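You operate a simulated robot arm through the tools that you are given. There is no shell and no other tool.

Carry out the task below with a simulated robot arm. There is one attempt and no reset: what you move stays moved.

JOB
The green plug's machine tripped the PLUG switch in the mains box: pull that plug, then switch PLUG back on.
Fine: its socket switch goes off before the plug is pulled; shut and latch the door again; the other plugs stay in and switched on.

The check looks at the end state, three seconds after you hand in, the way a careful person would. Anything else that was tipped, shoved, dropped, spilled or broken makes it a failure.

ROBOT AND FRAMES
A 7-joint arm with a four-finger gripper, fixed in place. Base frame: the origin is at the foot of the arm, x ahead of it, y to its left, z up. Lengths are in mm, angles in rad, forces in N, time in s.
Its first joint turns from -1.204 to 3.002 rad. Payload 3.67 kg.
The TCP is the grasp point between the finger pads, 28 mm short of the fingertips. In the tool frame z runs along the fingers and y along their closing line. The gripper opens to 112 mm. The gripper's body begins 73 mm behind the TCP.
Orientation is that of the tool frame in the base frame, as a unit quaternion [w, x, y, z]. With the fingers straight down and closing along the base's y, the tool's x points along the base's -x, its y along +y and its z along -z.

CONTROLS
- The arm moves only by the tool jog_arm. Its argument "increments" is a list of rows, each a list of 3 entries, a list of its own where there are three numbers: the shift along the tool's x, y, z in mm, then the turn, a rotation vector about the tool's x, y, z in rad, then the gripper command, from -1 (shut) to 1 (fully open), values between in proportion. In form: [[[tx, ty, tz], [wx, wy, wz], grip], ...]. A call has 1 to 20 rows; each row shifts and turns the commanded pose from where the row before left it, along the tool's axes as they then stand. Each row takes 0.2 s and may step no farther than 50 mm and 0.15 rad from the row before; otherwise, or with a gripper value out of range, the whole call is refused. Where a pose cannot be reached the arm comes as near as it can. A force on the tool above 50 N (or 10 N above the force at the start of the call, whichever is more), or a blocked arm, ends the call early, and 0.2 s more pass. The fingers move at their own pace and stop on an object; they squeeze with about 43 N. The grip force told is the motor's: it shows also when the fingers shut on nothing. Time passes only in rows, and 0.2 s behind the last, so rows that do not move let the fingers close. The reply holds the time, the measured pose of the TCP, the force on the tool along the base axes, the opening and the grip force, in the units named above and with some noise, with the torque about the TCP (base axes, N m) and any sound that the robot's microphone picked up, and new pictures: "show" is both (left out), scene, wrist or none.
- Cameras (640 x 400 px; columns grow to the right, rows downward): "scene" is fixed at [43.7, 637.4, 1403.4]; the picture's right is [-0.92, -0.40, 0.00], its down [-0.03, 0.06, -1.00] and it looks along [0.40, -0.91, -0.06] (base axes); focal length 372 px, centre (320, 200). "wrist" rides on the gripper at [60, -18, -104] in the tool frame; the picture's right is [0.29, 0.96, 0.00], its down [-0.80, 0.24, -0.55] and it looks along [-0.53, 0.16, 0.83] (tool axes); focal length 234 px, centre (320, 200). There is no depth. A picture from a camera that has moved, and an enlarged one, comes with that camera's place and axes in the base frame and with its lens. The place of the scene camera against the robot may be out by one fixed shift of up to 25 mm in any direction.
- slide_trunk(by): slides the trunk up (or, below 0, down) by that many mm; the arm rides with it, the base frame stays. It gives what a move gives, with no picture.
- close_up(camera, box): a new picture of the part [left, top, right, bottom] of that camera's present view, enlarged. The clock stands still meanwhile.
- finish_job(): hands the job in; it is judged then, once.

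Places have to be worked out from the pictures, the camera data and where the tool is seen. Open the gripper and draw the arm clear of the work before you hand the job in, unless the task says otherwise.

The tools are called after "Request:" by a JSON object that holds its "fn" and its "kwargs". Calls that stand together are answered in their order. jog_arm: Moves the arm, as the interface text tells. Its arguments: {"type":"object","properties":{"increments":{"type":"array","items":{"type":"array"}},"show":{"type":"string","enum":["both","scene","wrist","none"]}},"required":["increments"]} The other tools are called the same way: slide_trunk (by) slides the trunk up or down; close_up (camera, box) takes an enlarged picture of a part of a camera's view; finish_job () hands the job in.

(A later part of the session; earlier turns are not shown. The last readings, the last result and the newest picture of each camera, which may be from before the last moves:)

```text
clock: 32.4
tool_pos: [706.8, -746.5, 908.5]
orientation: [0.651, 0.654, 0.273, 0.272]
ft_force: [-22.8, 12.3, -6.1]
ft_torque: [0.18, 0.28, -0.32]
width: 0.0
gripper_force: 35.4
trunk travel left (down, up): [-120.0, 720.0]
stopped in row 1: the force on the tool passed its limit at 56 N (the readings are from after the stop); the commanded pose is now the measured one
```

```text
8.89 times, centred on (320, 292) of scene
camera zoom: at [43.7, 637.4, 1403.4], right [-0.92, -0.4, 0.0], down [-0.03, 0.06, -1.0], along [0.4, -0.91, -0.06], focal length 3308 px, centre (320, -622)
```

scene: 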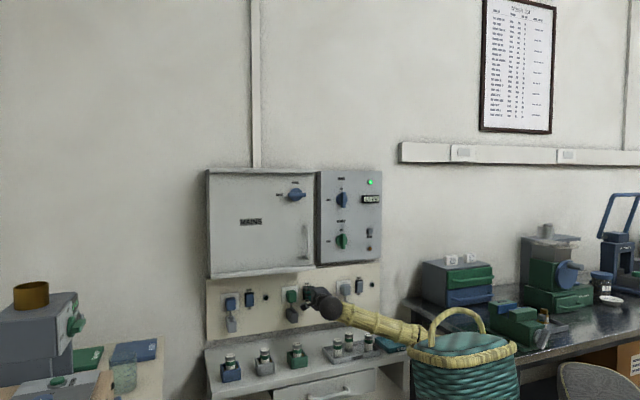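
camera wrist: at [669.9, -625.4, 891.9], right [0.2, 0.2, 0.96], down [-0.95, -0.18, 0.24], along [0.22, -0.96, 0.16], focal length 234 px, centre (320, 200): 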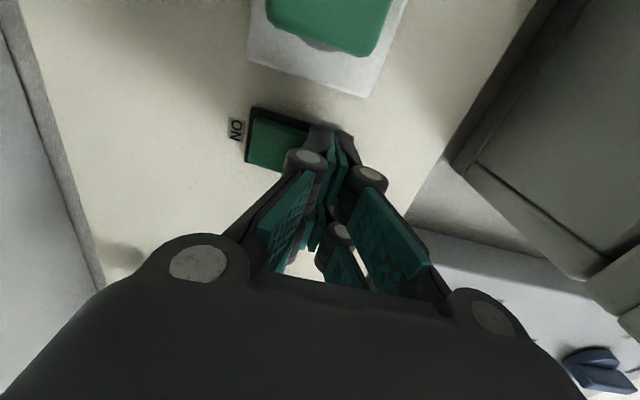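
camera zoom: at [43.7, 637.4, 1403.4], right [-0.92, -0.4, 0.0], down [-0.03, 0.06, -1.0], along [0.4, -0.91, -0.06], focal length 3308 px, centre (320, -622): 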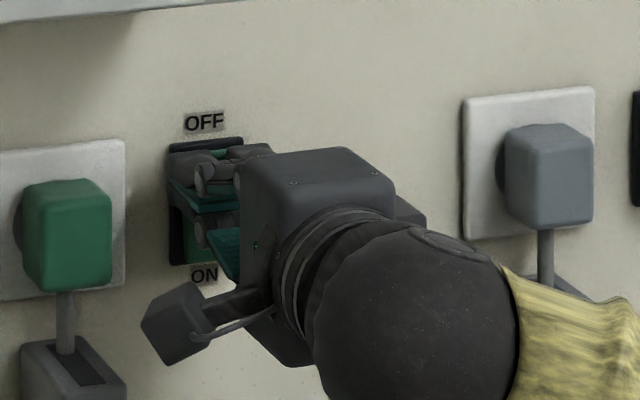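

The press hit a hard stop at about depth 1056. I'll back off 40 mm and inspect the rocker.

Request:
{"fn": "jog_arm", "kwargs": {"increments": [[[0, 0, -10], [0, 0, 0], -1], [[0, 0, -30], [0, 0, 0], -1], [[0, 0, -30], [0, 0, 0], -1]], "show": "both"}}

Request:
{"fn": "close_up", "kwargs": {"camera": "scene", "box": [220, 270, 350, 330]}}

Request:
{"fn": "close_up", "kwargs": {"camera": "wrist", "box": [200, 60, 440, 210]}}

```text
clock: 33.2
tool_pos: [659.6, -696.8, 908.3]
orientation: [0.652, 0.653, 0.274, 0.272]
ft_force: [0.4, -0.4, -0.1]
ft_torque: [-0.01, -0.05, -0.04]
width: 0.0
gripper_force: 35.3
trunk travel left (down, up): [-120.0, 720.0]
camera wrist: at [626.3, -581.9, 891.1], right [0.2, 0.2, 0.96], down [-0.95, -0.18, 0.24], along [0.22, -0.96, 0.16], focal length 234 px, centre (320, 200)
```

scene: 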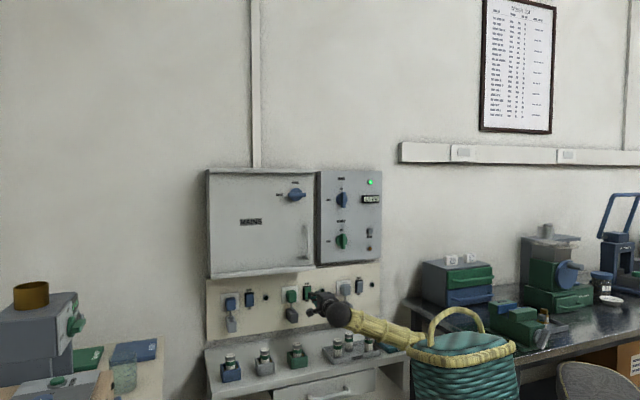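
wrist: 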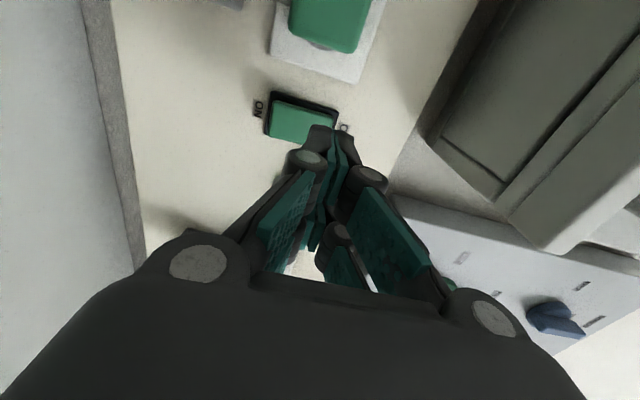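

```text
4.92 times, centred on (285, 300) of scene
camera zoom: at [43.7, 637.4, 1403.4], right [-0.92, -0.4, 0.0], down [-0.03, 0.06, -1.0], along [0.4, -0.91, -0.06], focal length 1832 px, centre (492, -292)
```

zoom: 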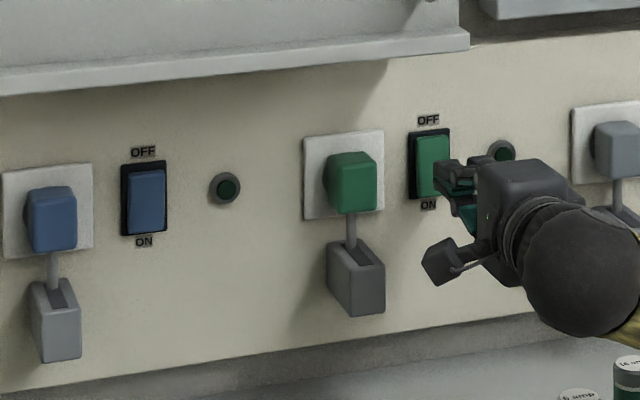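

```text
2.67 times, centred on (320, 135) of wrist
camera zoom: at [626.3, -581.9, 891.1], right [0.2, 0.2, 0.96], down [-0.95, -0.18, 0.24], along [0.22, -0.96, 0.16], focal length 624 px, centre (320, 373)
```

zoom: 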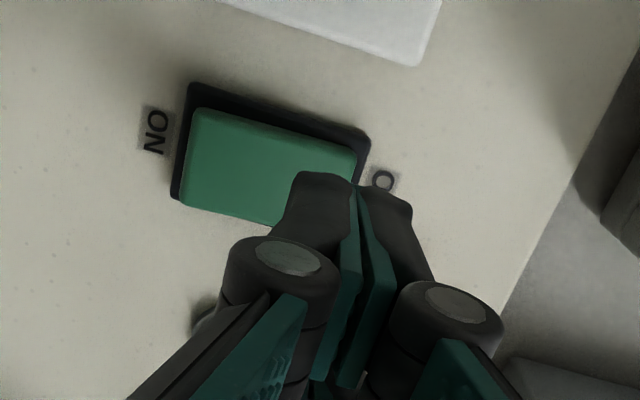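

The green rocker now looks brighter and tilted differently from the blue one. I'll zoom in more to confirm it is in OFF.

Request:
{"fn": "close_up", "kwargs": {"camera": "scene", "box": [296, 278, 326, 318]}}

Request:
{"fn": "close_up", "kwargs": {"camera": "scene", "box": [238, 286, 268, 326]}}

```text
10.00 times, centred on (311, 298) of scene
camera zoom: at [43.7, 637.4, 1403.4], right [-0.92, -0.4, 0.0], down [-0.03, 0.06, -1.0], along [0.4, -0.91, -0.06], focal length 3722 px, centre (410, -780)
```

zoom: 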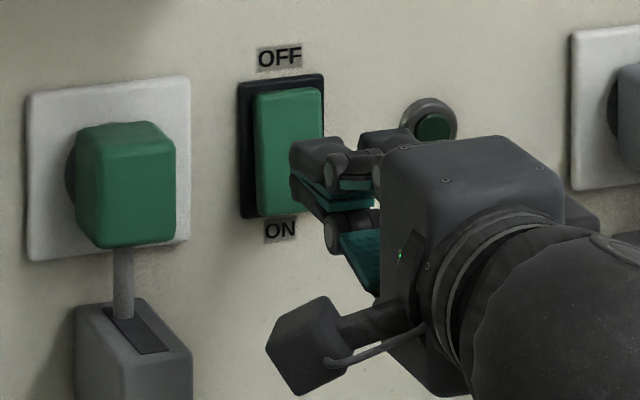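

```text
10.00 times, centred on (253, 306) of scene
camera zoom: at [43.7, 637.4, 1403.4], right [-0.92, -0.4, 0.0], down [-0.03, 0.06, -1.0], along [0.4, -0.91, -0.06], focal length 3722 px, centre (990, -860)
```

zoom: 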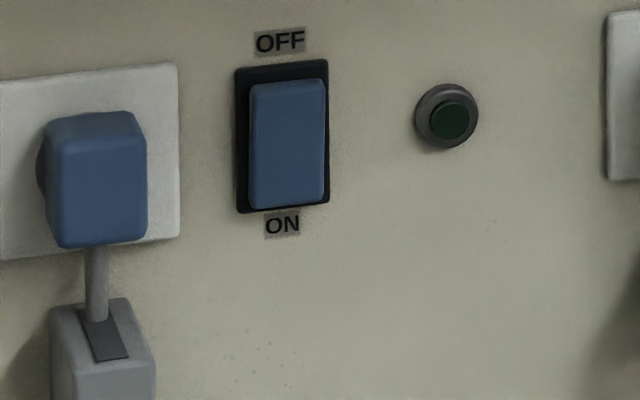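

Confirmed: the green rocker now tilts out at the bottom (OFF), the blue one still ON. Next: open the fingers to ~76 mm, roll back +90°, and line up with the plug (u ≈ −50, z ≈ 894), staying clear of its face.

Request:
{"fn": "jog_arm", "kwargs": {"increments": [[[15, -2.5, 0], [0, 0, 0.1428], 0.35], [[0, 0, 0], [0, 0, 0.1428], 0.35], [[0, 0, 0], [0, 0, 0.1428], 0.35], [[0, 0, 0], [0, 0, 0.1428], 0.35], [[0, 0, 0], [0, 0, 0.1428], 0.35], [[0, 0, 0], [0, 0, 0.1428], 0.35], [[0, 0, 0], [0, 0, 0.1428], 0.35], [[0, 0, 0], [0, 0, 0.1428], 0.35], [[0, 0, 0], [0, 0, 0.1428], 0.35], [[0, 0, 0], [0, 0, 0.1428], 0.35], [[0, 0, 0], [0, 0, 0.1428], 0.35], [[-6, -30, 0], [0, 0, 0], 0.35], [[-6, -31, 0], [0, 0, 0], 0.35]], "show": "both"}}

Request:
{"fn": "close_up", "kwargs": {"camera": "wrist", "box": [180, 50, 460, 250]}}

Request:
{"fn": "close_up", "kwargs": {"camera": "scene", "box": [270, 270, 350, 330]}}

```text
clock: 36.0
tool_pos: [712.3, -645.9, 891.8]
orientation: [0.269, 0.654, -0.27, 0.653]
ft_force: [-0.4, -0.3, -0.1]
ft_torque: [0.01, -0.01, 0.04]
width: 75.5
gripper_force: 0.1
trunk travel left (down, up): [-120.0, 720.0]
camera wrist: at [650.7, -559.5, 953.2], right [-0.67, -0.68, 0.29], down [-0.56, 0.22, -0.8], along [0.48, -0.7, -0.53], focal length 234 px, centre (320, 200)
```

scene: 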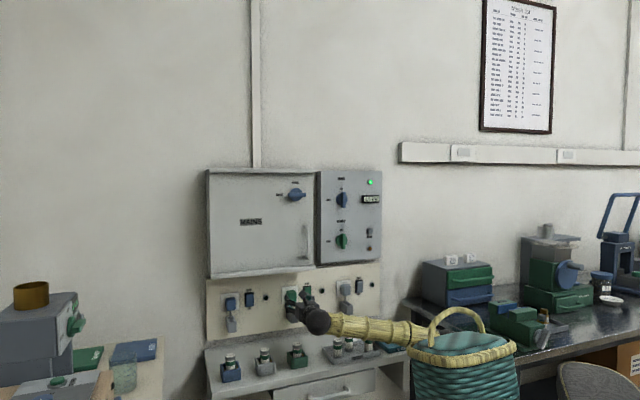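
wrist: 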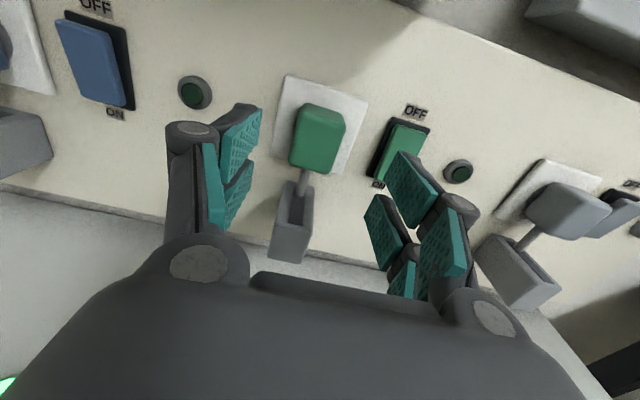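

```text
2.00 times, centred on (320, 150) of wrist
camera zoom: at [650.7, -559.5, 953.2], right [-0.67, -0.68, 0.29], down [-0.56, 0.22, -0.8], along [0.48, -0.7, -0.53], focal length 468 px, centre (320, 300)
```

zoom: 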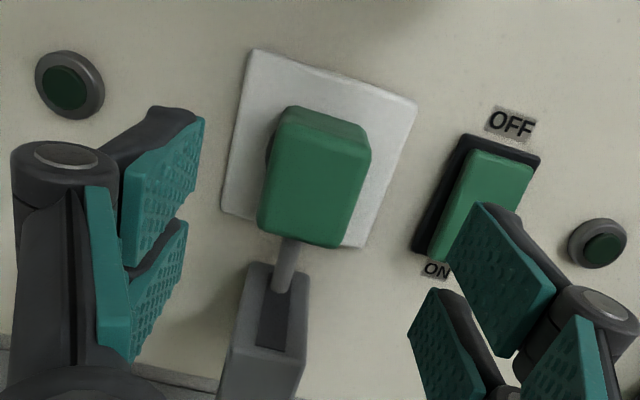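

```text
6.67 times, centred on (310, 300) of scene
camera zoom: at [43.7, 637.4, 1403.4], right [-0.92, -0.4, 0.0], down [-0.03, 0.06, -1.0], along [0.4, -0.91, -0.06], focal length 2481 px, centre (387, -467)
```

zoom: 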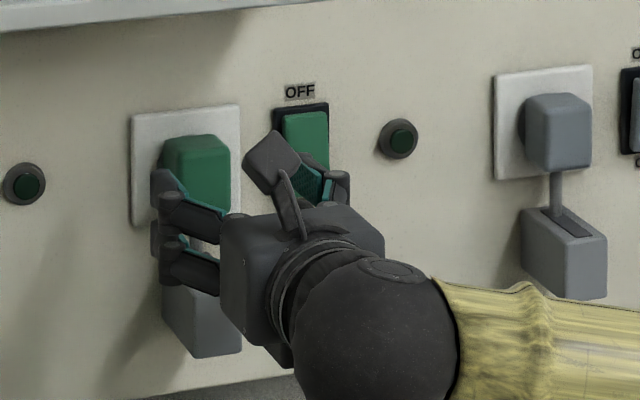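

The slot in the grey holder lets the cord slide straight out, so the plug should pull straight back. Alignment with the plug is within ~2 mm; I'll advance to put the tips around it, watching the force.

Request:
{"fn": "jog_arm", "kwargs": {"increments": [[[0, -1.5, 15], [0, 0, 0], 0.35], [[0, 0, 15], [0, 0, 0], 0.35], [[0, 0, 15], [0, 0, 0], 0.35], [[0, 0, 10], [0, 0, 0], 0.35], [[0, 0, 6], [0, 0, 0], 0.35]], "show": "both"}}

Request:
{"fn": "close_up", "kwargs": {"camera": "wrist", "box": [180, 50, 460, 250]}}

Request:
{"fn": "close_up", "kwargs": {"camera": "scene", "box": [270, 270, 350, 330]}}

```text
clock: 37.2
tool_pos: [757.7, -687.4, 892.0]
orientation: [0.268, 0.656, -0.268, 0.653]
ft_force: [-1.6, -0.4, 0.1]
ft_torque: [0.0, 0.02, -0.01]
width: 75.5
gripper_force: 0.0
trunk travel left (down, up): [-120.0, 720.0]
camera wrist: at [694.8, -601.1, 953.3], right [-0.67, -0.68, 0.29], down [-0.56, 0.22, -0.8], along [0.48, -0.7, -0.53], focal length 234 px, centre (320, 200)
```

scene: 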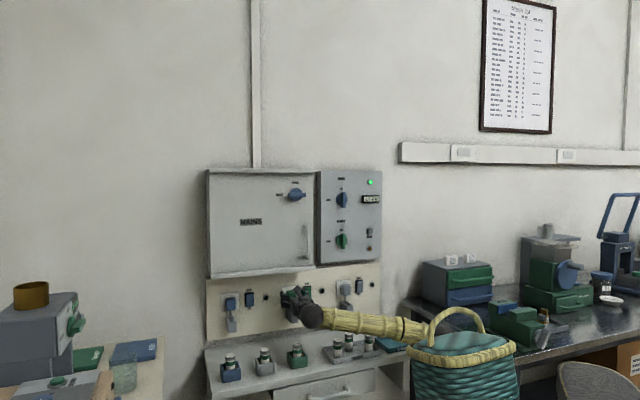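
wrist: 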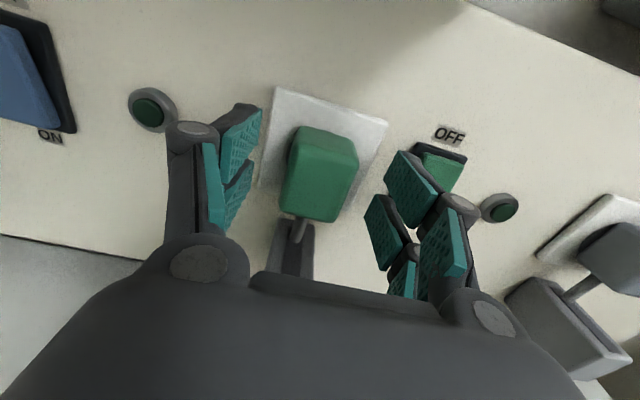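

```text
2.00 times, centred on (320, 150) of wrist
camera zoom: at [694.8, -601.1, 953.3], right [-0.67, -0.68, 0.29], down [-0.56, 0.22, -0.8], along [0.48, -0.7, -0.53], focal length 468 px, centre (320, 300)
```

zoom: 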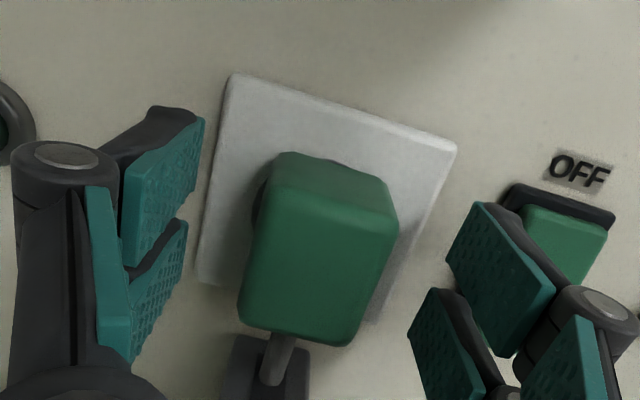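

```text
6.67 times, centred on (310, 300) of scene
camera zoom: at [43.7, 637.4, 1403.4], right [-0.92, -0.4, 0.0], down [-0.03, 0.06, -1.0], along [0.4, -0.91, -0.06], focal length 2481 px, centre (387, -467)
```

zoom: 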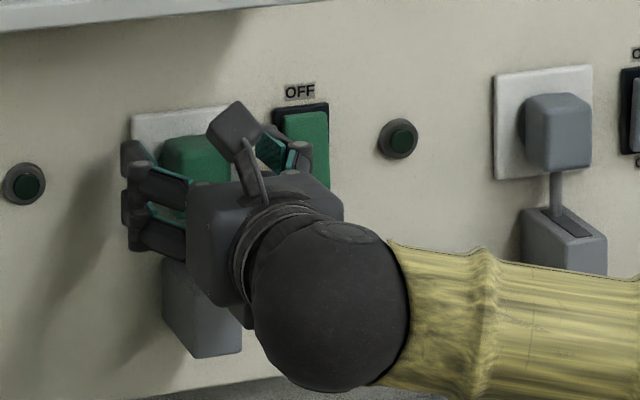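

TCP is now at u −49.7, z 892, depth 1022, straddling the plug with no contact. I'll close the fingers on it.

Request:
{"fn": "jog_arm", "kwargs": {"increments": [[[0, 0, 0], [0, 0, 0], -0.1], [[0, 0, 0], [0, 0, 0], -0.3], [[0, 0, 0], [0, 0, 0], -0.5], [[0, 0, 0], [0, 0, 0], -1], [[0, 0, 0], [0, 0, 0], -1]], "show": "both"}}

Request:
{"fn": "close_up", "kwargs": {"camera": "wrist", "box": [180, 50, 460, 250]}}

```text
clock: 38.4
tool_pos: [757.2, -687.7, 892.3]
orientation: [0.268, 0.655, -0.268, 0.653]
ft_force: [4.5, 3.8, 0.8]
ft_torque: [0.15, -0.2, 0.22]
width: 35.8
gripper_force: 44.5
trunk travel left (down, up): [-120.0, 720.0]
camera wrist: at [695.4, -600.2, 953.3], right [-0.67, -0.68, 0.29], down [-0.56, 0.22, -0.8], along [0.48, -0.7, -0.53], focal length 234 px, centre (320, 200)
```

scene: 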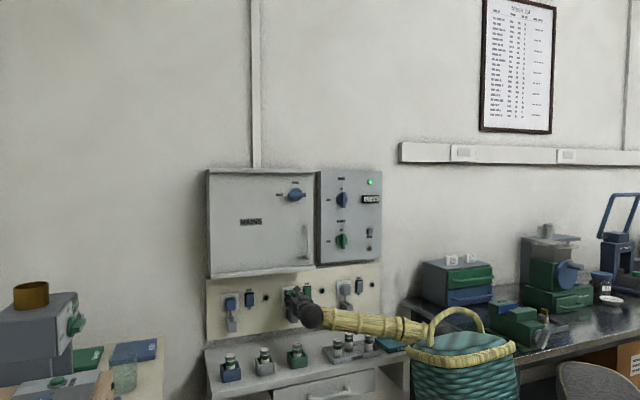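
wrist: 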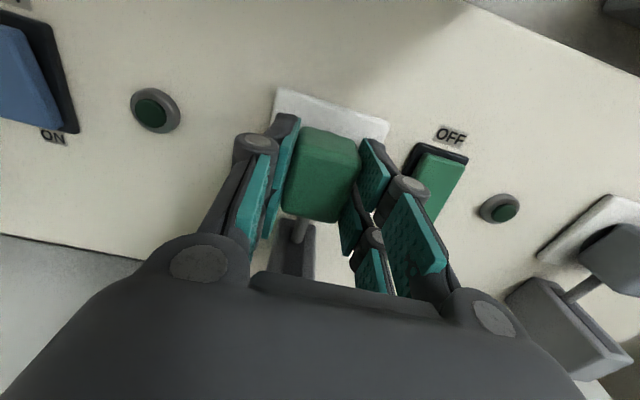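

```text
2.00 times, centred on (320, 150) of wrist
camera zoom: at [695.4, -600.2, 953.3], right [-0.67, -0.68, 0.29], down [-0.56, 0.22, -0.8], along [0.48, -0.7, -0.53], focal length 468 px, centre (320, 300)
```

zoom: 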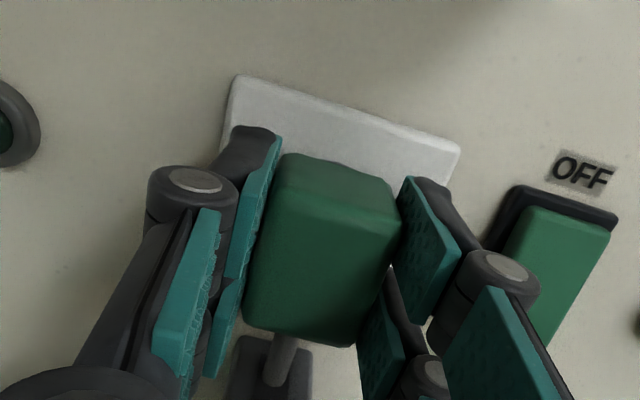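

Gripped at 35.8 mm width with 44 N. Now pull straight back in small steps.

Request:
{"fn": "jog_arm", "kwargs": {"increments": [[[0, 0, -3], [0, 0, 0], -1], [[0, 0, -4], [0, 0, 0], -1], [[0, 0, -5], [0, 0, 0], -1], [[0, 0, -5], [0, 0, 0], -1], [[0, 0, -5], [0, 0, 0], -1]], "show": "both"}}

Request:
{"fn": "close_up", "kwargs": {"camera": "wrist", "box": [180, 50, 460, 250]}}

Request:
{"fn": "close_up", "kwargs": {"camera": "scene", "box": [270, 270, 350, 330]}}

```text
clock: 39.6
tool_pos: [742.7, -671.9, 891.1]
orientation: [0.268, 0.656, -0.268, 0.653]
ft_force: [1.8, 1.5, -2.4]
ft_torque: [0.49, 0.61, -0.09]
width: 35.8
gripper_force: 45.1
trunk travel left (down, up): [-120.0, 720.0]
camera wrist: at [680.0, -584.6, 953.5], right [-0.67, -0.68, 0.29], down [-0.56, 0.22, -0.8], along [0.48, -0.7, -0.53], focal length 234 px, centre (320, 200)
```

scene: 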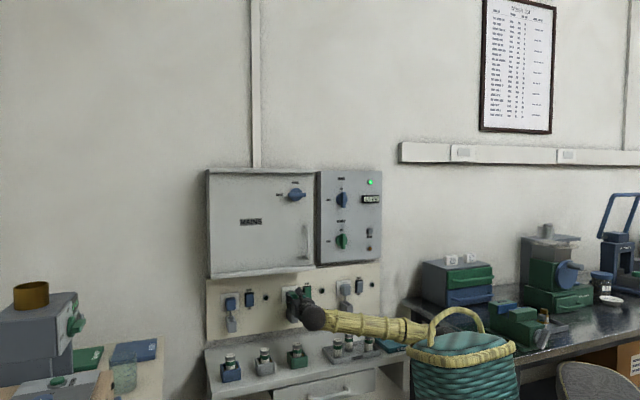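
wrist: 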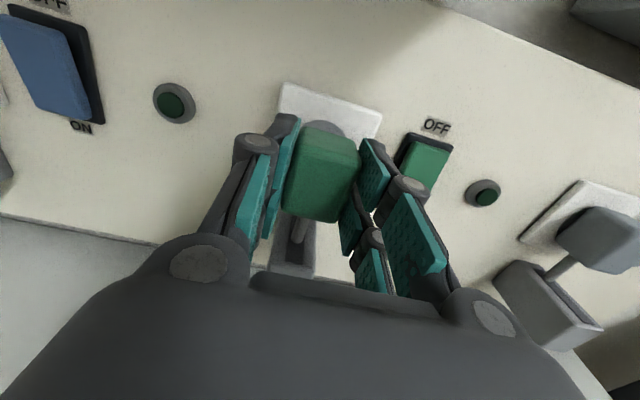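

```text
2.00 times, centred on (320, 150) of wrist
camera zoom: at [680.0, -584.6, 953.5], right [-0.67, -0.68, 0.29], down [-0.56, 0.22, -0.8], along [0.48, -0.7, -0.53], focal length 468 px, centre (320, 300)
```

zoom: 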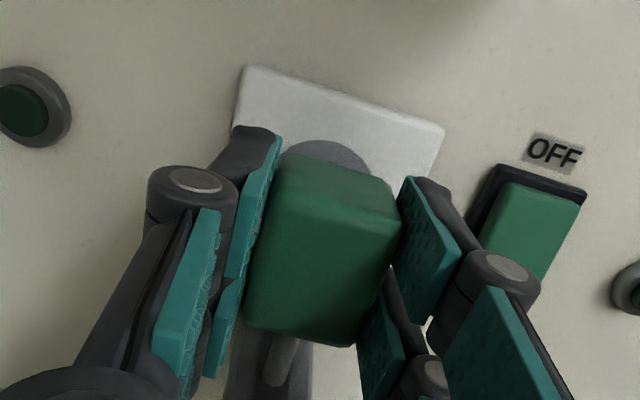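

```text
6.67 times, centred on (310, 300) of scene
camera zoom: at [43.7, 637.4, 1403.4], right [-0.92, -0.4, 0.0], down [-0.03, 0.06, -1.0], along [0.4, -0.91, -0.06], focal length 2481 px, centre (387, -467)
```

zoom: 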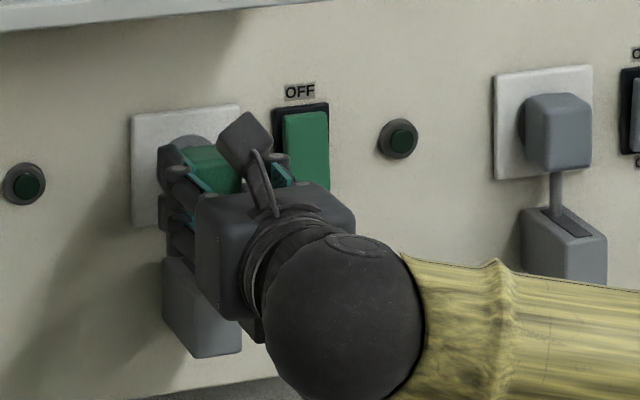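

The plug slid out ~22 mm with little force, the round socket recess now showing. Continue pulling gently to see whether there's an end stop.

Request:
{"fn": "jog_arm", "kwargs": {"increments": [[[0, 0, -4], [0, 0, 0], -1], [[0, 0, -4], [0, 0, 0], -1], [[0, 0, -4], [0, 0, 0], -1], [[0, 0, -4], [0, 0, 0], -1]], "show": "both"}}

Request:
{"fn": "close_up", "kwargs": {"camera": "wrist", "box": [180, 50, 460, 250]}}

Request:
{"fn": "close_up", "kwargs": {"camera": "scene", "box": [270, 270, 350, 330]}}

```text
clock: 40.6
tool_pos: [733.3, -661.8, 891.4]
orientation: [0.268, 0.655, -0.269, 0.653]
ft_force: [29.8, -8.1, 6.7]
ft_torque: [-0.35, -0.58, 0.05]
width: 35.5
gripper_force: 45.5
trunk travel left (down, up): [-120.0, 720.0]
camera wrist: at [670.1, -575.1, 953.5], right [-0.67, -0.68, 0.29], down [-0.56, 0.22, -0.8], along [0.48, -0.7, -0.53], focal length 234 px, centre (320, 200)
```

scene: 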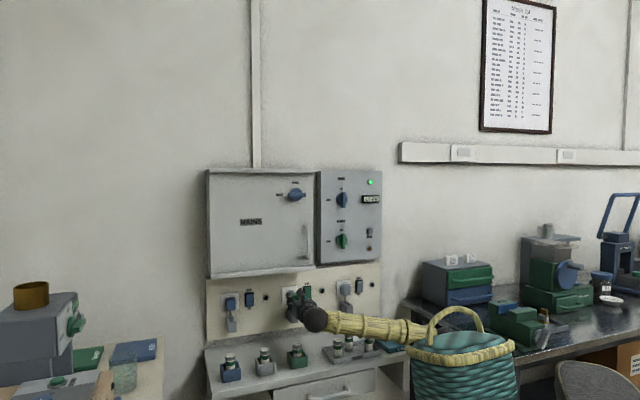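
wrist: 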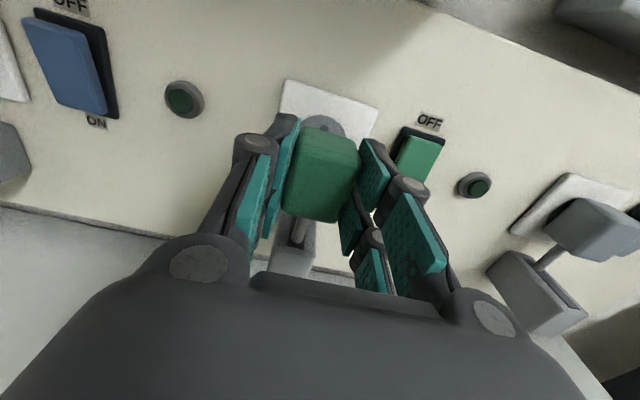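

```text
2.00 times, centred on (320, 150) of wrist
camera zoom: at [670.1, -575.1, 953.5], right [-0.67, -0.68, 0.29], down [-0.56, 0.22, -0.8], along [0.48, -0.7, -0.53], focal length 468 px, centre (320, 300)
```

zoom: 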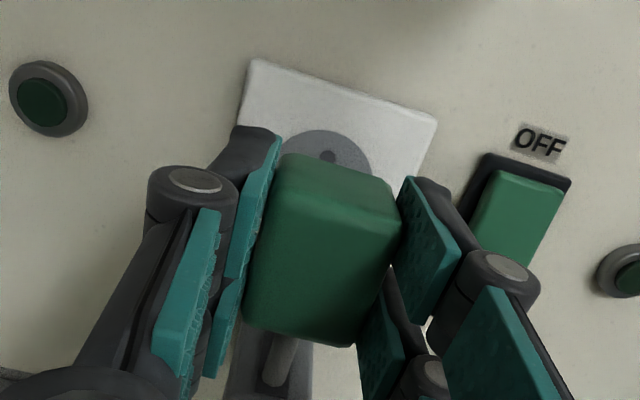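

```text
6.67 times, centred on (310, 300) of scene
camera zoom: at [43.7, 637.4, 1403.4], right [-0.92, -0.4, 0.0], down [-0.03, 0.06, -1.0], along [0.4, -0.91, -0.06], focal length 2481 px, centre (387, -467)
```

zoom: 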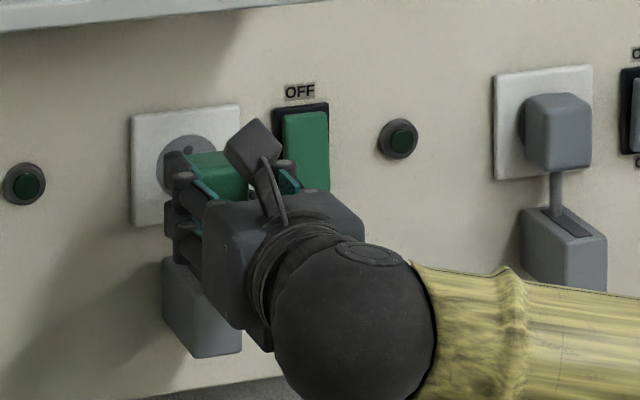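

Now ~27 N resists after 36 mm of travel – the cord has met the end of the slot, and the socket holes are clearly exposed. I'll relax slightly, open the fingers in place and look at where the plug stays.

Request:
{"fn": "jog_arm", "kwargs": {"increments": [[[0, 0, 0.5], [0, 0, 0], -1], [[0, 0, 0], [0, 0, 0], -0.2], [[0, 0, 0], [0, 0, 0], 0.1], [[0, 0, 0], [0, 0, 0], 0.35], [[0, 0, 0], [0, 0, 0], 0.35]], "show": "both"}}

Request:
{"fn": "close_up", "kwargs": {"camera": "wrist", "box": [180, 50, 460, 250]}}

Request:
{"fn": "close_up", "kwargs": {"camera": "scene", "box": [270, 270, 350, 330]}}

```text
clock: 41.8
tool_pos: [731.7, -659.8, 893.3]
orientation: [0.269, 0.655, -0.269, 0.652]
ft_force: [0.2, -0.9, 0.5]
ft_torque: [0.01, 0.0, 0.02]
width: 75.7
gripper_force: 0.1
trunk travel left (down, up): [-120.0, 720.0]
camera wrist: at [668.6, -573.6, 954.4], right [-0.67, -0.68, 0.29], down [-0.56, 0.22, -0.8], along [0.48, -0.7, -0.53], focal length 234 px, centre (320, 200)
```

scene: 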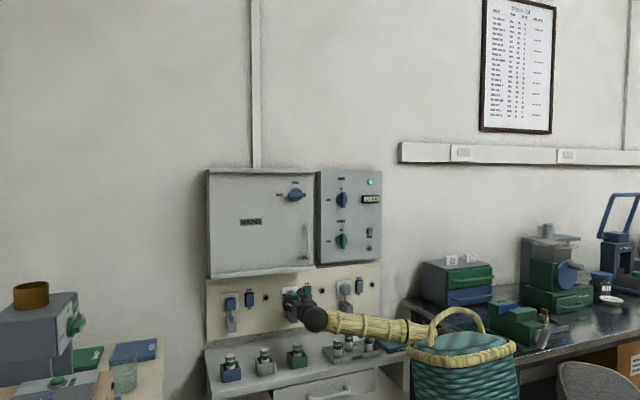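
wrist: 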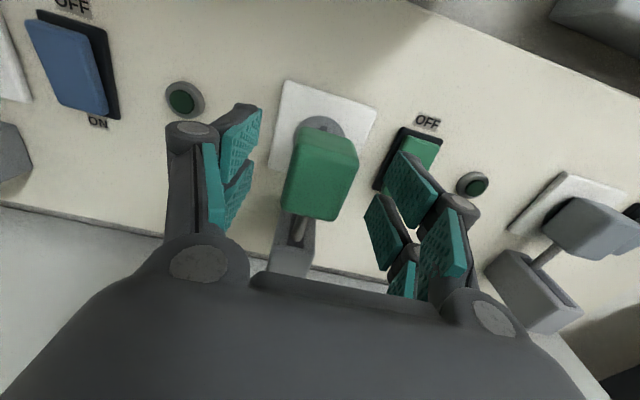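

```text
2.00 times, centred on (320, 150) of wrist
camera zoom: at [668.6, -573.6, 954.4], right [-0.67, -0.68, 0.29], down [-0.56, 0.22, -0.8], along [0.48, -0.7, -0.53], focal length 468 px, centre (320, 300)
```

zoom: 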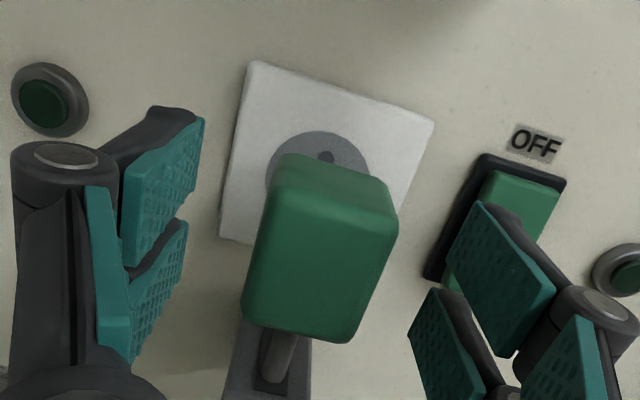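

```text
6.67 times, centred on (310, 300) of scene
camera zoom: at [43.7, 637.4, 1403.4], right [-0.92, -0.4, 0.0], down [-0.03, 0.06, -1.0], along [0.4, -0.91, -0.06], focal length 2481 px, centre (387, -467)
```

zoom: 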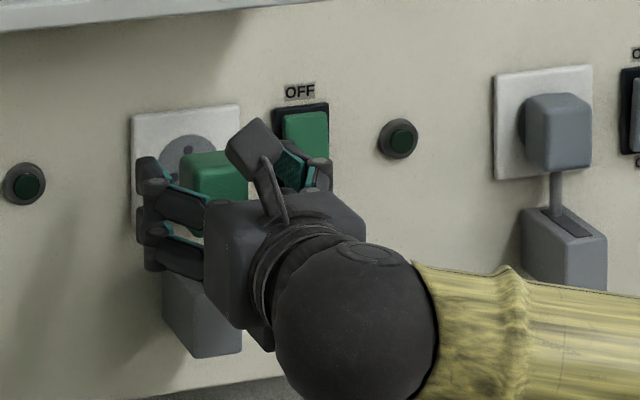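

The plug stays out where I left it, socket clear. I'll back straight away and check from a distance.

Request:
{"fn": "jog_arm", "kwargs": {"increments": [[[0, 0, -15], [0, 0, 0], 0.35], [[0, 0, -30], [0, 0, 0], 0.35], [[0, 0, -40], [0, 0, 0], 0.35], [[0, 0, -40], [0, 0, 0], 0.35], [[0, 0, -40], [0, 0, 0], 0.35]], "show": "both"}}

Request:
{"fn": "close_up", "kwargs": {"camera": "wrist", "box": [200, 20, 440, 170]}}

Request:
{"fn": "close_up", "kwargs": {"camera": "scene", "box": [270, 270, 350, 330]}}

```text
clock: 43.0
tool_pos: [613.5, -544.1, 893.3]
orientation: [0.269, 0.656, -0.269, 0.652]
ft_force: [-0.1, 0.1, 0.5]
ft_torque: [0.0, -0.05, 0.02]
width: 75.7
gripper_force: 0.1
trunk travel left (down, up): [-120.0, 720.0]
camera wrist: at [552.0, -458.3, 955.2], right [-0.67, -0.68, 0.29], down [-0.56, 0.22, -0.8], along [0.48, -0.7, -0.53], focal length 234 px, centre (320, 200)
```

scene: 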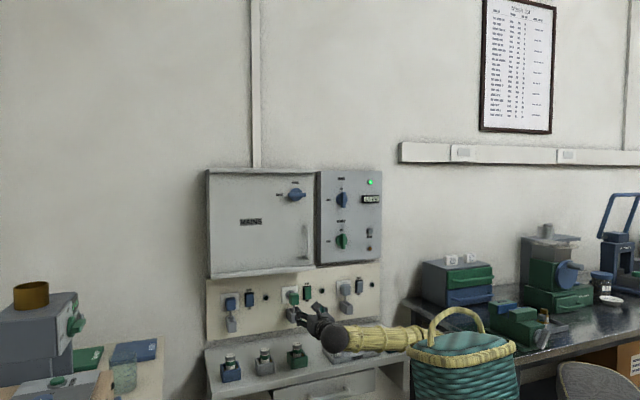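
wrist: 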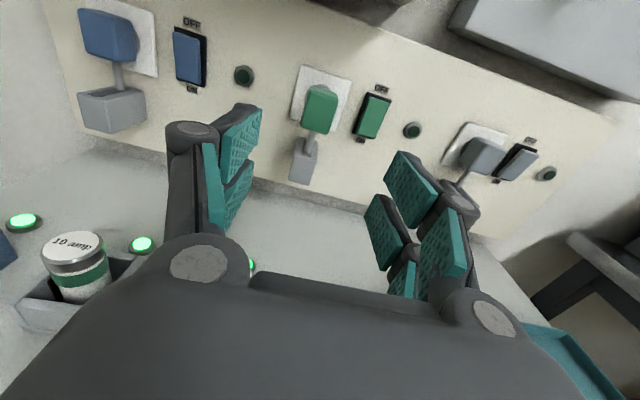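

```text
2.67 times, centred on (320, 95) of wrist
camera zoom: at [552.0, -458.3, 955.2], right [-0.67, -0.68, 0.29], down [-0.56, 0.22, -0.8], along [0.48, -0.7, -0.53], focal length 624 px, centre (320, 480)
```

zoom: 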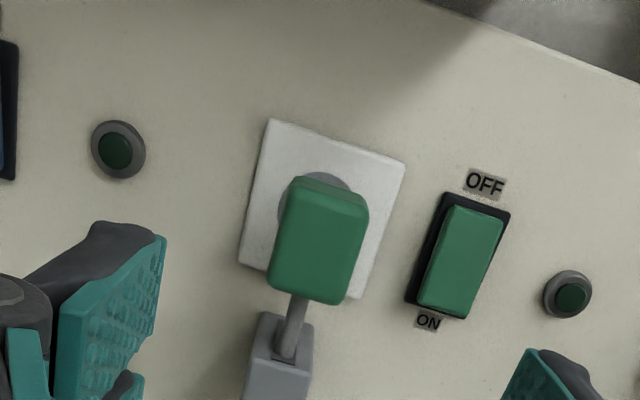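

```text
6.67 times, centred on (310, 300) of scene
camera zoom: at [43.7, 637.4, 1403.4], right [-0.92, -0.4, 0.0], down [-0.03, 0.06, -1.0], along [0.4, -0.91, -0.06], focal length 2481 px, centre (387, -467)
```

zoom: 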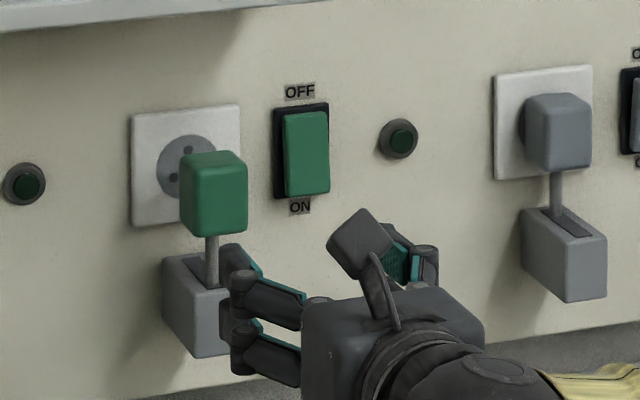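

Plug is clearly out and parked at the end of its slot; switch OFF. Now to the box: I'll back off a bit more and raise the trunk 420 mm to face the latch.

Request:
{"fn": "jog_arm", "kwargs": {"increments": [[[0, 0, -35], [0, 0, 0], 0.35], [[0, 0, -35], [0, 0, 0], 0.35]], "show": "none"}}

Request:
{"fn": "slide_trunk", "kwargs": {"by": 420}}

Request:
{"fn": "close_up", "kwargs": {"camera": "wrist", "box": [0, 0, 640, 400]}}

Request:
{"fn": "close_up", "kwargs": {"camera": "scene", "box": [190, 150, 400, 290]}}

```text
clock: 43.6
tool_pos: [561.4, -494.7, 892.9]
orientation: [0.269, 0.655, -0.269, 0.653]
ft_force: [0.4, 0.1, -0.4]
ft_torque: [-0.02, -0.03, -0.03]
width: 75.8
gripper_force: 0.1
trunk travel left (down, up): [-120.0, 720.0]
```

```text
refused: 420 is not a number from -400 to 400
```

```text
1.00 times, centred on (320, 200) of wrist (not enlarged: the box is as wide or as high as the picture)
camera zoom: at [500.2, -408.0, 954.8], right [-0.67, -0.68, 0.29], down [-0.56, 0.22, -0.8], along [0.48, -0.7, -0.53], focal length 234 px, centre (320, 200)
```

zoom: 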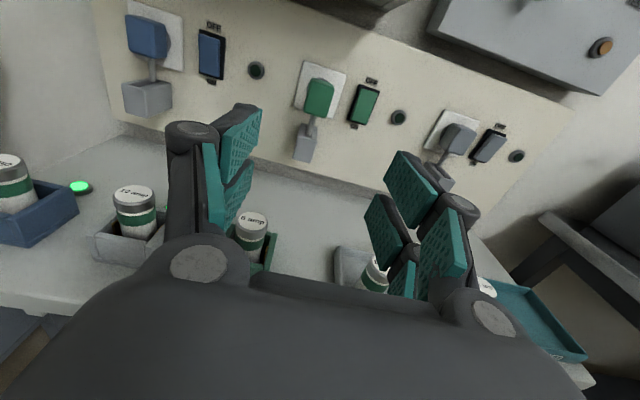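

```text
2.86 times, centred on (295, 220) of scene
camera zoom: at [43.7, 637.4, 1403.4], right [-0.92, -0.4, 0.0], down [-0.03, 0.06, -1.0], along [0.4, -0.91, -0.06], focal length 1063 px, centre (391, 143)
```

zoom: 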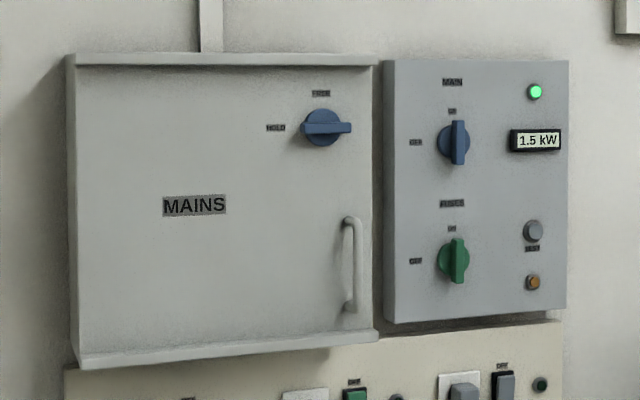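

The slide is limited to 400 mm per call, so I'll raise the trunk by 400 mm and look again.

Request:
{"fn": "slide_trunk", "kwargs": {"by": 400}}

Request:
{"fn": "close_up", "kwargs": {"camera": "wrist", "box": [0, 0, 640, 400]}}

Request:
{"fn": "close_up", "kwargs": {"camera": "wrist", "box": [200, 0, 440, 150]}}

Request:
{"fn": "close_up", "kwargs": {"camera": "scene", "box": [190, 150, 400, 290]}}

```text
clock: 47.4
tool_pos: [562.3, -495.5, 1292.8]
orientation: [0.27, 0.655, -0.27, 0.653]
ft_force: [-0.6, 0.3, -1.1]
ft_torque: [0.0, -0.01, -0.02]
width: 75.6
gripper_force: 0.2
trunk travel left (down, up): [-520.0, 320.0]
```

```text
1.00 times, centred on (320, 200) of wrist (not enlarged: the box is as wide or as high as the picture)
camera zoom: at [500.5, -408.5, 1354.7], right [-0.67, -0.68, 0.29], down [-0.56, 0.22, -0.8], along [0.48, -0.7, -0.53], focal length 234 px, centre (320, 200)
```

zoom: 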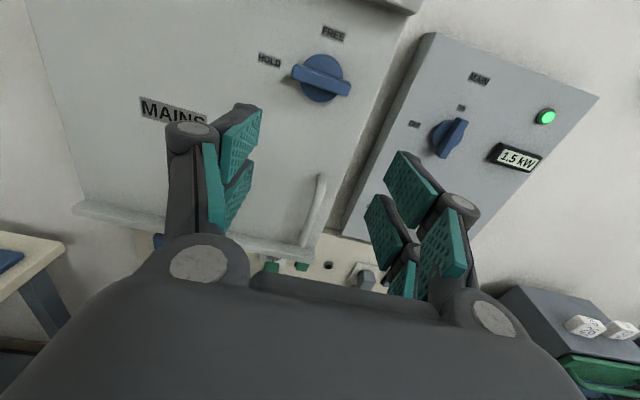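

```text
2.67 times, centred on (320, 75) of wrist
camera zoom: at [500.5, -408.5, 1354.7], right [-0.67, -0.68, 0.29], down [-0.56, 0.22, -0.8], along [0.48, -0.7, -0.53], focal length 624 px, centre (320, 533)
```

zoom: 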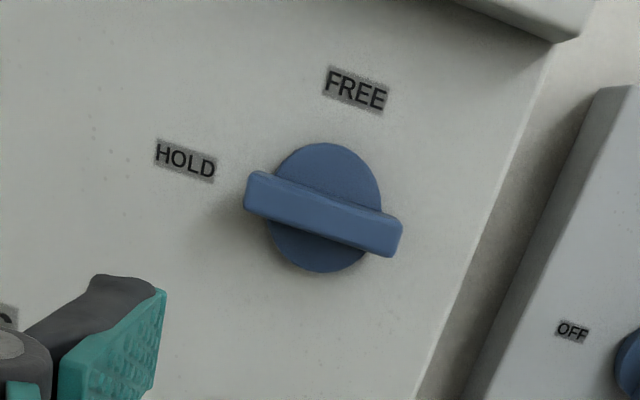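

```text
2.86 times, centred on (295, 220) of scene
camera zoom: at [43.7, 637.4, 1403.4], right [-0.92, -0.4, 0.0], down [-0.03, 0.06, -1.0], along [0.4, -0.91, -0.06], focal length 1063 px, centre (391, 143)
```

zoom: 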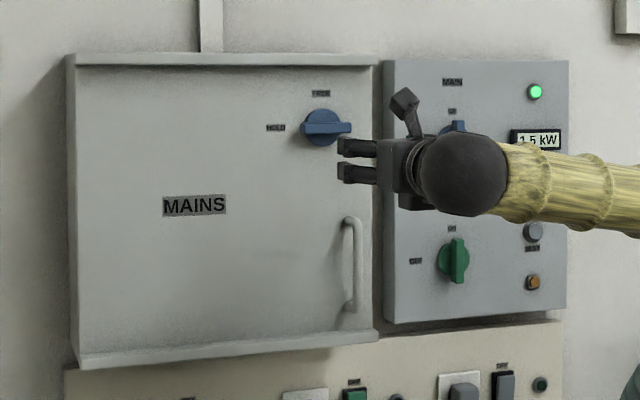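

The latch knob is at roughly u −55, z 1325, door face ~depth 950. I'll step 80 mm forward and up to z ≈ 1325 for a closer fix before gripping the bar.

Request:
{"fn": "jog_arm", "kwargs": {"increments": [[[0, 0, 40], [0, 0, 0], 0.35], [[0, 0, 40], [0, 0, 0], 0.35]], "show": "wrist"}}

Request:
{"fn": "close_up", "kwargs": {"camera": "wrist", "box": [200, 0, 440, 150]}}

```text
clock: 48.0
tool_pos: [619.9, -550.1, 1291.4]
orientation: [0.269, 0.655, -0.269, 0.653]
ft_force: [-0.3, 0.2, 0.4]
ft_torque: [0.0, 0.02, 0.01]
width: 75.7
gripper_force: 0.1
trunk travel left (down, up): [-520.0, 320.0]
camera wrist: at [558.1, -464.2, 1353.3], right [-0.67, -0.68, 0.29], down [-0.56, 0.22, -0.8], along [0.48, -0.7, -0.53], focal length 234 px, centre (320, 200)
```

wrist: 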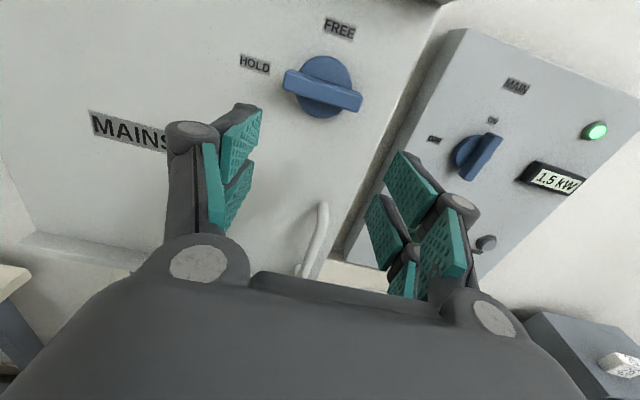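

```text
2.67 times, centred on (320, 75) of wrist
camera zoom: at [558.1, -464.2, 1353.3], right [-0.67, -0.68, 0.29], down [-0.56, 0.22, -0.8], along [0.48, -0.7, -0.53], focal length 624 px, centre (320, 533)
```

zoom: 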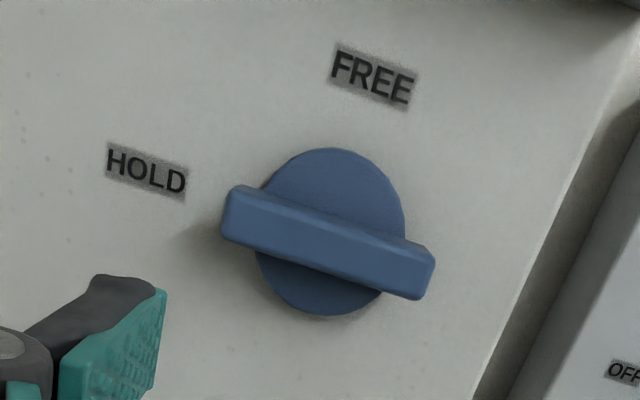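

Door face is at about depth 960, knob axis at u ≈ −54, z ≈ 1323.5, bar ~67 mm long. I'll roll the hand −90° so the fingers close vertically on the bar, and align with the axis, opening ~34 mm.

Request:
{"fn": "jog_arm", "kwargs": {"increments": [[[16, -2.4, 0], [0, 0, -0.1428], 0.2], [[16, -2.4, 0], [0, 0, -0.1428], 0], [[0, 0, 0], [0, 0, -0.1428], -0.2], [[0, 0, 0], [0, 0, -0.1428], -0.4], [[0, 0, 0], [0, 0, -0.1428], -0.4], [[0, 0, 0], [0, 0, -0.1428], -0.4], [[0, 0, 0], [0, 0, -0.1428], -0.4], [[0, 0, 0], [0, 0, -0.1428], -0.4], [[0, 0, 0], [0, 0, -0.1428], -0.4], [[0, 0, 0], [0, 0, -0.1428], -0.4], [[0, 0, 0], [0, 0, -0.1428], -0.4]], "show": "both"}}

Request:
{"fn": "close_up", "kwargs": {"camera": "wrist", "box": [200, 40, 440, 190]}}

Request:
{"fn": "close_up", "kwargs": {"camera": "scene", "box": [265, 165, 345, 225]}}

```text
clock: 50.4
tool_pos: [624.8, -546.3, 1323.4]
orientation: [0.653, 0.653, 0.273, 0.271]
ft_force: [0.2, -1.1, 0.1]
ft_torque: [-0.03, 0.03, -0.01]
width: 33.7
gripper_force: 0.0
trunk travel left (down, up): [-520.0, 320.0]
camera wrist: at [592.3, -429.8, 1307.5], right [0.21, 0.21, 0.96], down [-0.95, -0.18, 0.24], along [0.22, -0.96, 0.16], focal length 234 px, centre (320, 200)
```

scene: 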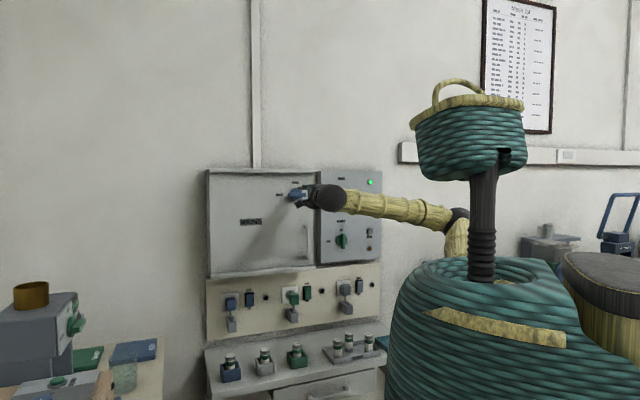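
wrist: 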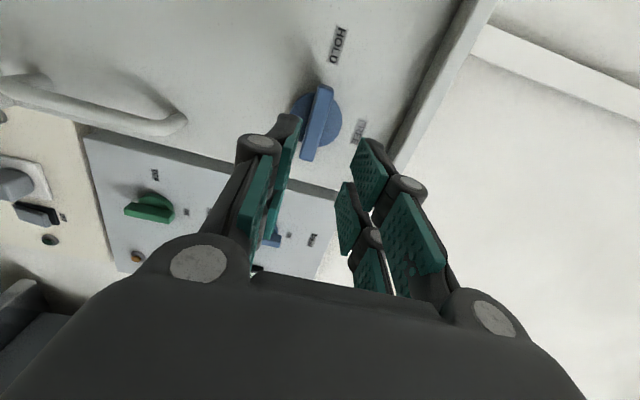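

```text
2.67 times, centred on (320, 115) of wrist
camera zoom: at [592.3, -429.8, 1307.5], right [0.21, 0.21, 0.96], down [-0.95, -0.18, 0.24], along [0.22, -0.96, 0.16], focal length 624 px, centre (320, 427)
```

zoom: 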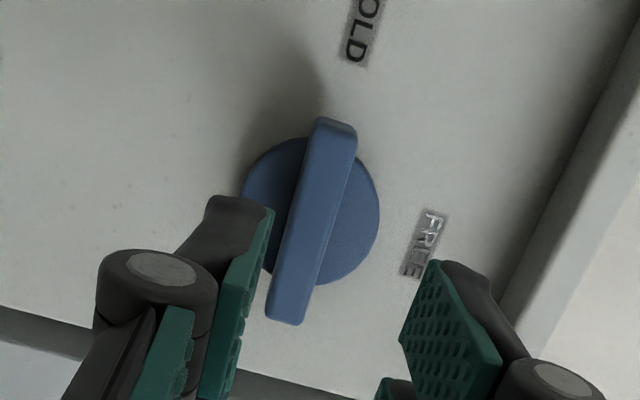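

```text
6.67 times, centred on (305, 195) of scene
camera zoom: at [43.7, 637.4, 1403.4], right [-0.92, -0.4, 0.0], down [-0.03, 0.06, -1.0], along [0.4, -0.91, -0.06], focal length 2481 px, centre (420, 233)
```

zoom: 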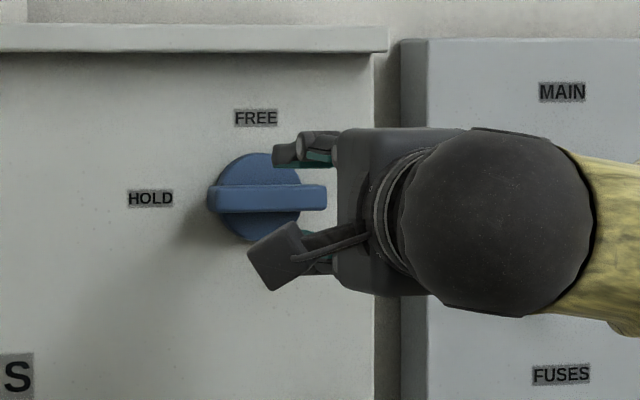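

Bar centre reads u ≈ −54, z ≈ 1322, with front face between depth 935 and 953. I'll correct 1.5 mm, advance to tip depth ≈ 936 and look.

Request:
{"fn": "jog_arm", "kwargs": {"increments": [[[-1, -1.5, 20], [0, 0, 0], -0.4], [[0, 0, 20], [0, 0, 0], -0.4], [[0, 0, 20], [0, 0, 0], -0.4], [[0, 0, 15], [0, 0, 0], -0.4]], "show": "none"}}

Request:
{"fn": "close_up", "kwargs": {"camera": "wrist", "box": [200, 40, 440, 190]}}

Request:
{"fn": "close_up", "kwargs": {"camera": "scene", "box": [265, 165, 345, 225]}}

```text
clock: 51.4
tool_pos: [677.0, -599.3, 1321.7]
orientation: [0.652, 0.653, 0.273, 0.271]
ft_force: [0.3, 0.4, 0.5]
ft_torque: [0.0, -0.02, -0.02]
width: 33.4
gripper_force: 0.1
trunk travel left (down, up): [-520.0, 320.0]
```

```text
2.67 times, centred on (320, 115) of wrist
camera zoom: at [643.9, -483.8, 1305.3], right [0.21, 0.2, 0.96], down [-0.95, -0.18, 0.24], along [0.22, -0.96, 0.16], focal length 624 px, centre (320, 427)
```

zoom: 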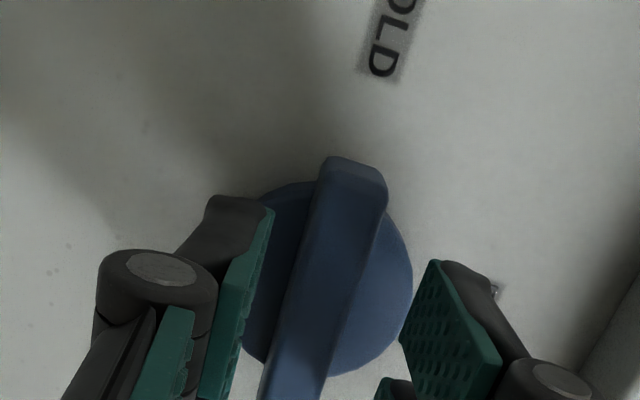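

```text
6.67 times, centred on (305, 195) of scene
camera zoom: at [43.7, 637.4, 1403.4], right [-0.92, -0.4, 0.0], down [-0.03, 0.06, -1.0], along [0.4, -0.91, -0.06], focal length 2481 px, centre (420, 233)
```

zoom: 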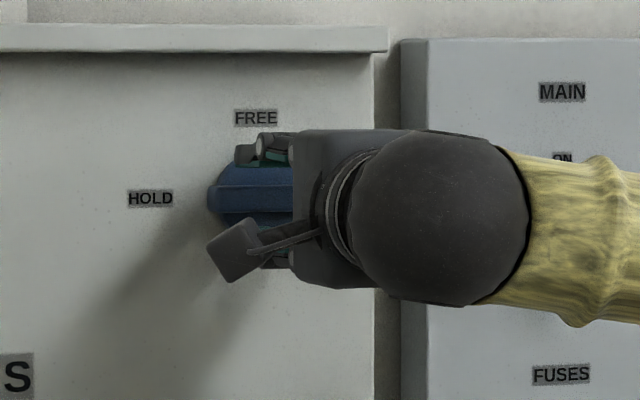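

The bar sits between the fingers; its front face is near depth ~942 while my tips are at 930. I'll creep forward in 4 mm steps until light contact with the disc or ~tip 954.

Request:
{"fn": "jog_arm", "kwargs": {"increments": [[[0, 0, 4], [0, 0, 0], -0.4], [[0, 0, 4], [0, 0, 0], -0.4], [[0, 0, 4], [0, 0, 0], -0.4], [[0, 0, 4], [0, 0, 0], -0.4]], "show": "none"}}

Request:
{"fn": "close_up", "kwargs": {"camera": "wrist", "box": [200, 40, 440, 190]}}

Request:
{"fn": "close_up", "kwargs": {"camera": "scene", "box": [265, 165, 345, 225]}}

```text
clock: 52.4
tool_pos: [687.5, -609.9, 1322.8]
orientation: [0.651, 0.653, 0.273, 0.272]
ft_force: [-0.2, 0.3, 0.0]
ft_torque: [-0.01, 0.01, -0.01]
width: 33.4
gripper_force: 0.0
trunk travel left (down, up): [-520.0, 320.0]
```

```text
2.67 times, centred on (320, 115) of wrist
camera zoom: at [655.3, -494.9, 1306.2], right [0.2, 0.2, 0.96], down [-0.95, -0.18, 0.24], along [0.22, -0.96, 0.16], focal length 624 px, centre (320, 427)
```

zoom: 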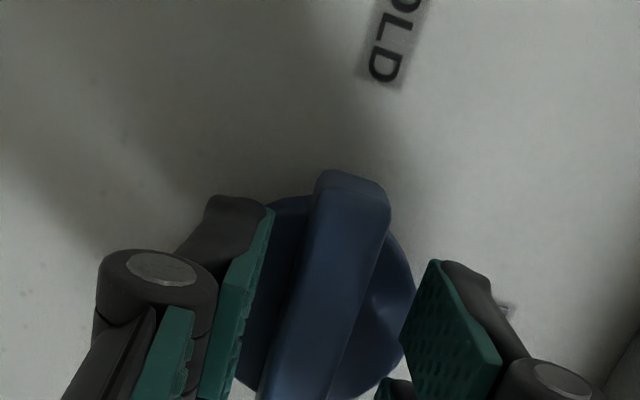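

```text
6.67 times, centred on (305, 195) of scene
camera zoom: at [43.7, 637.4, 1403.4], right [-0.92, -0.4, 0.0], down [-0.03, 0.06, -1.0], along [0.4, -0.91, -0.06], focal length 2481 px, centre (420, 233)
```

zoom: 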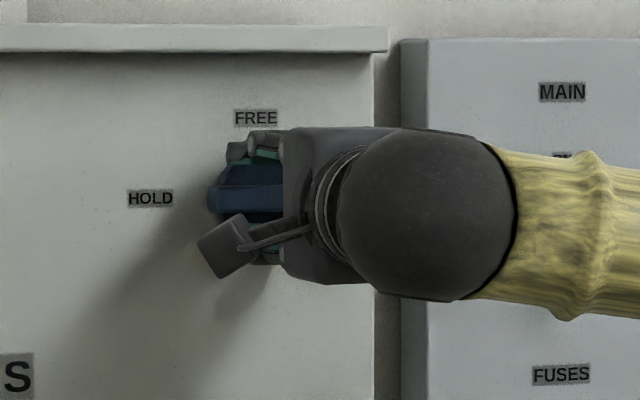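

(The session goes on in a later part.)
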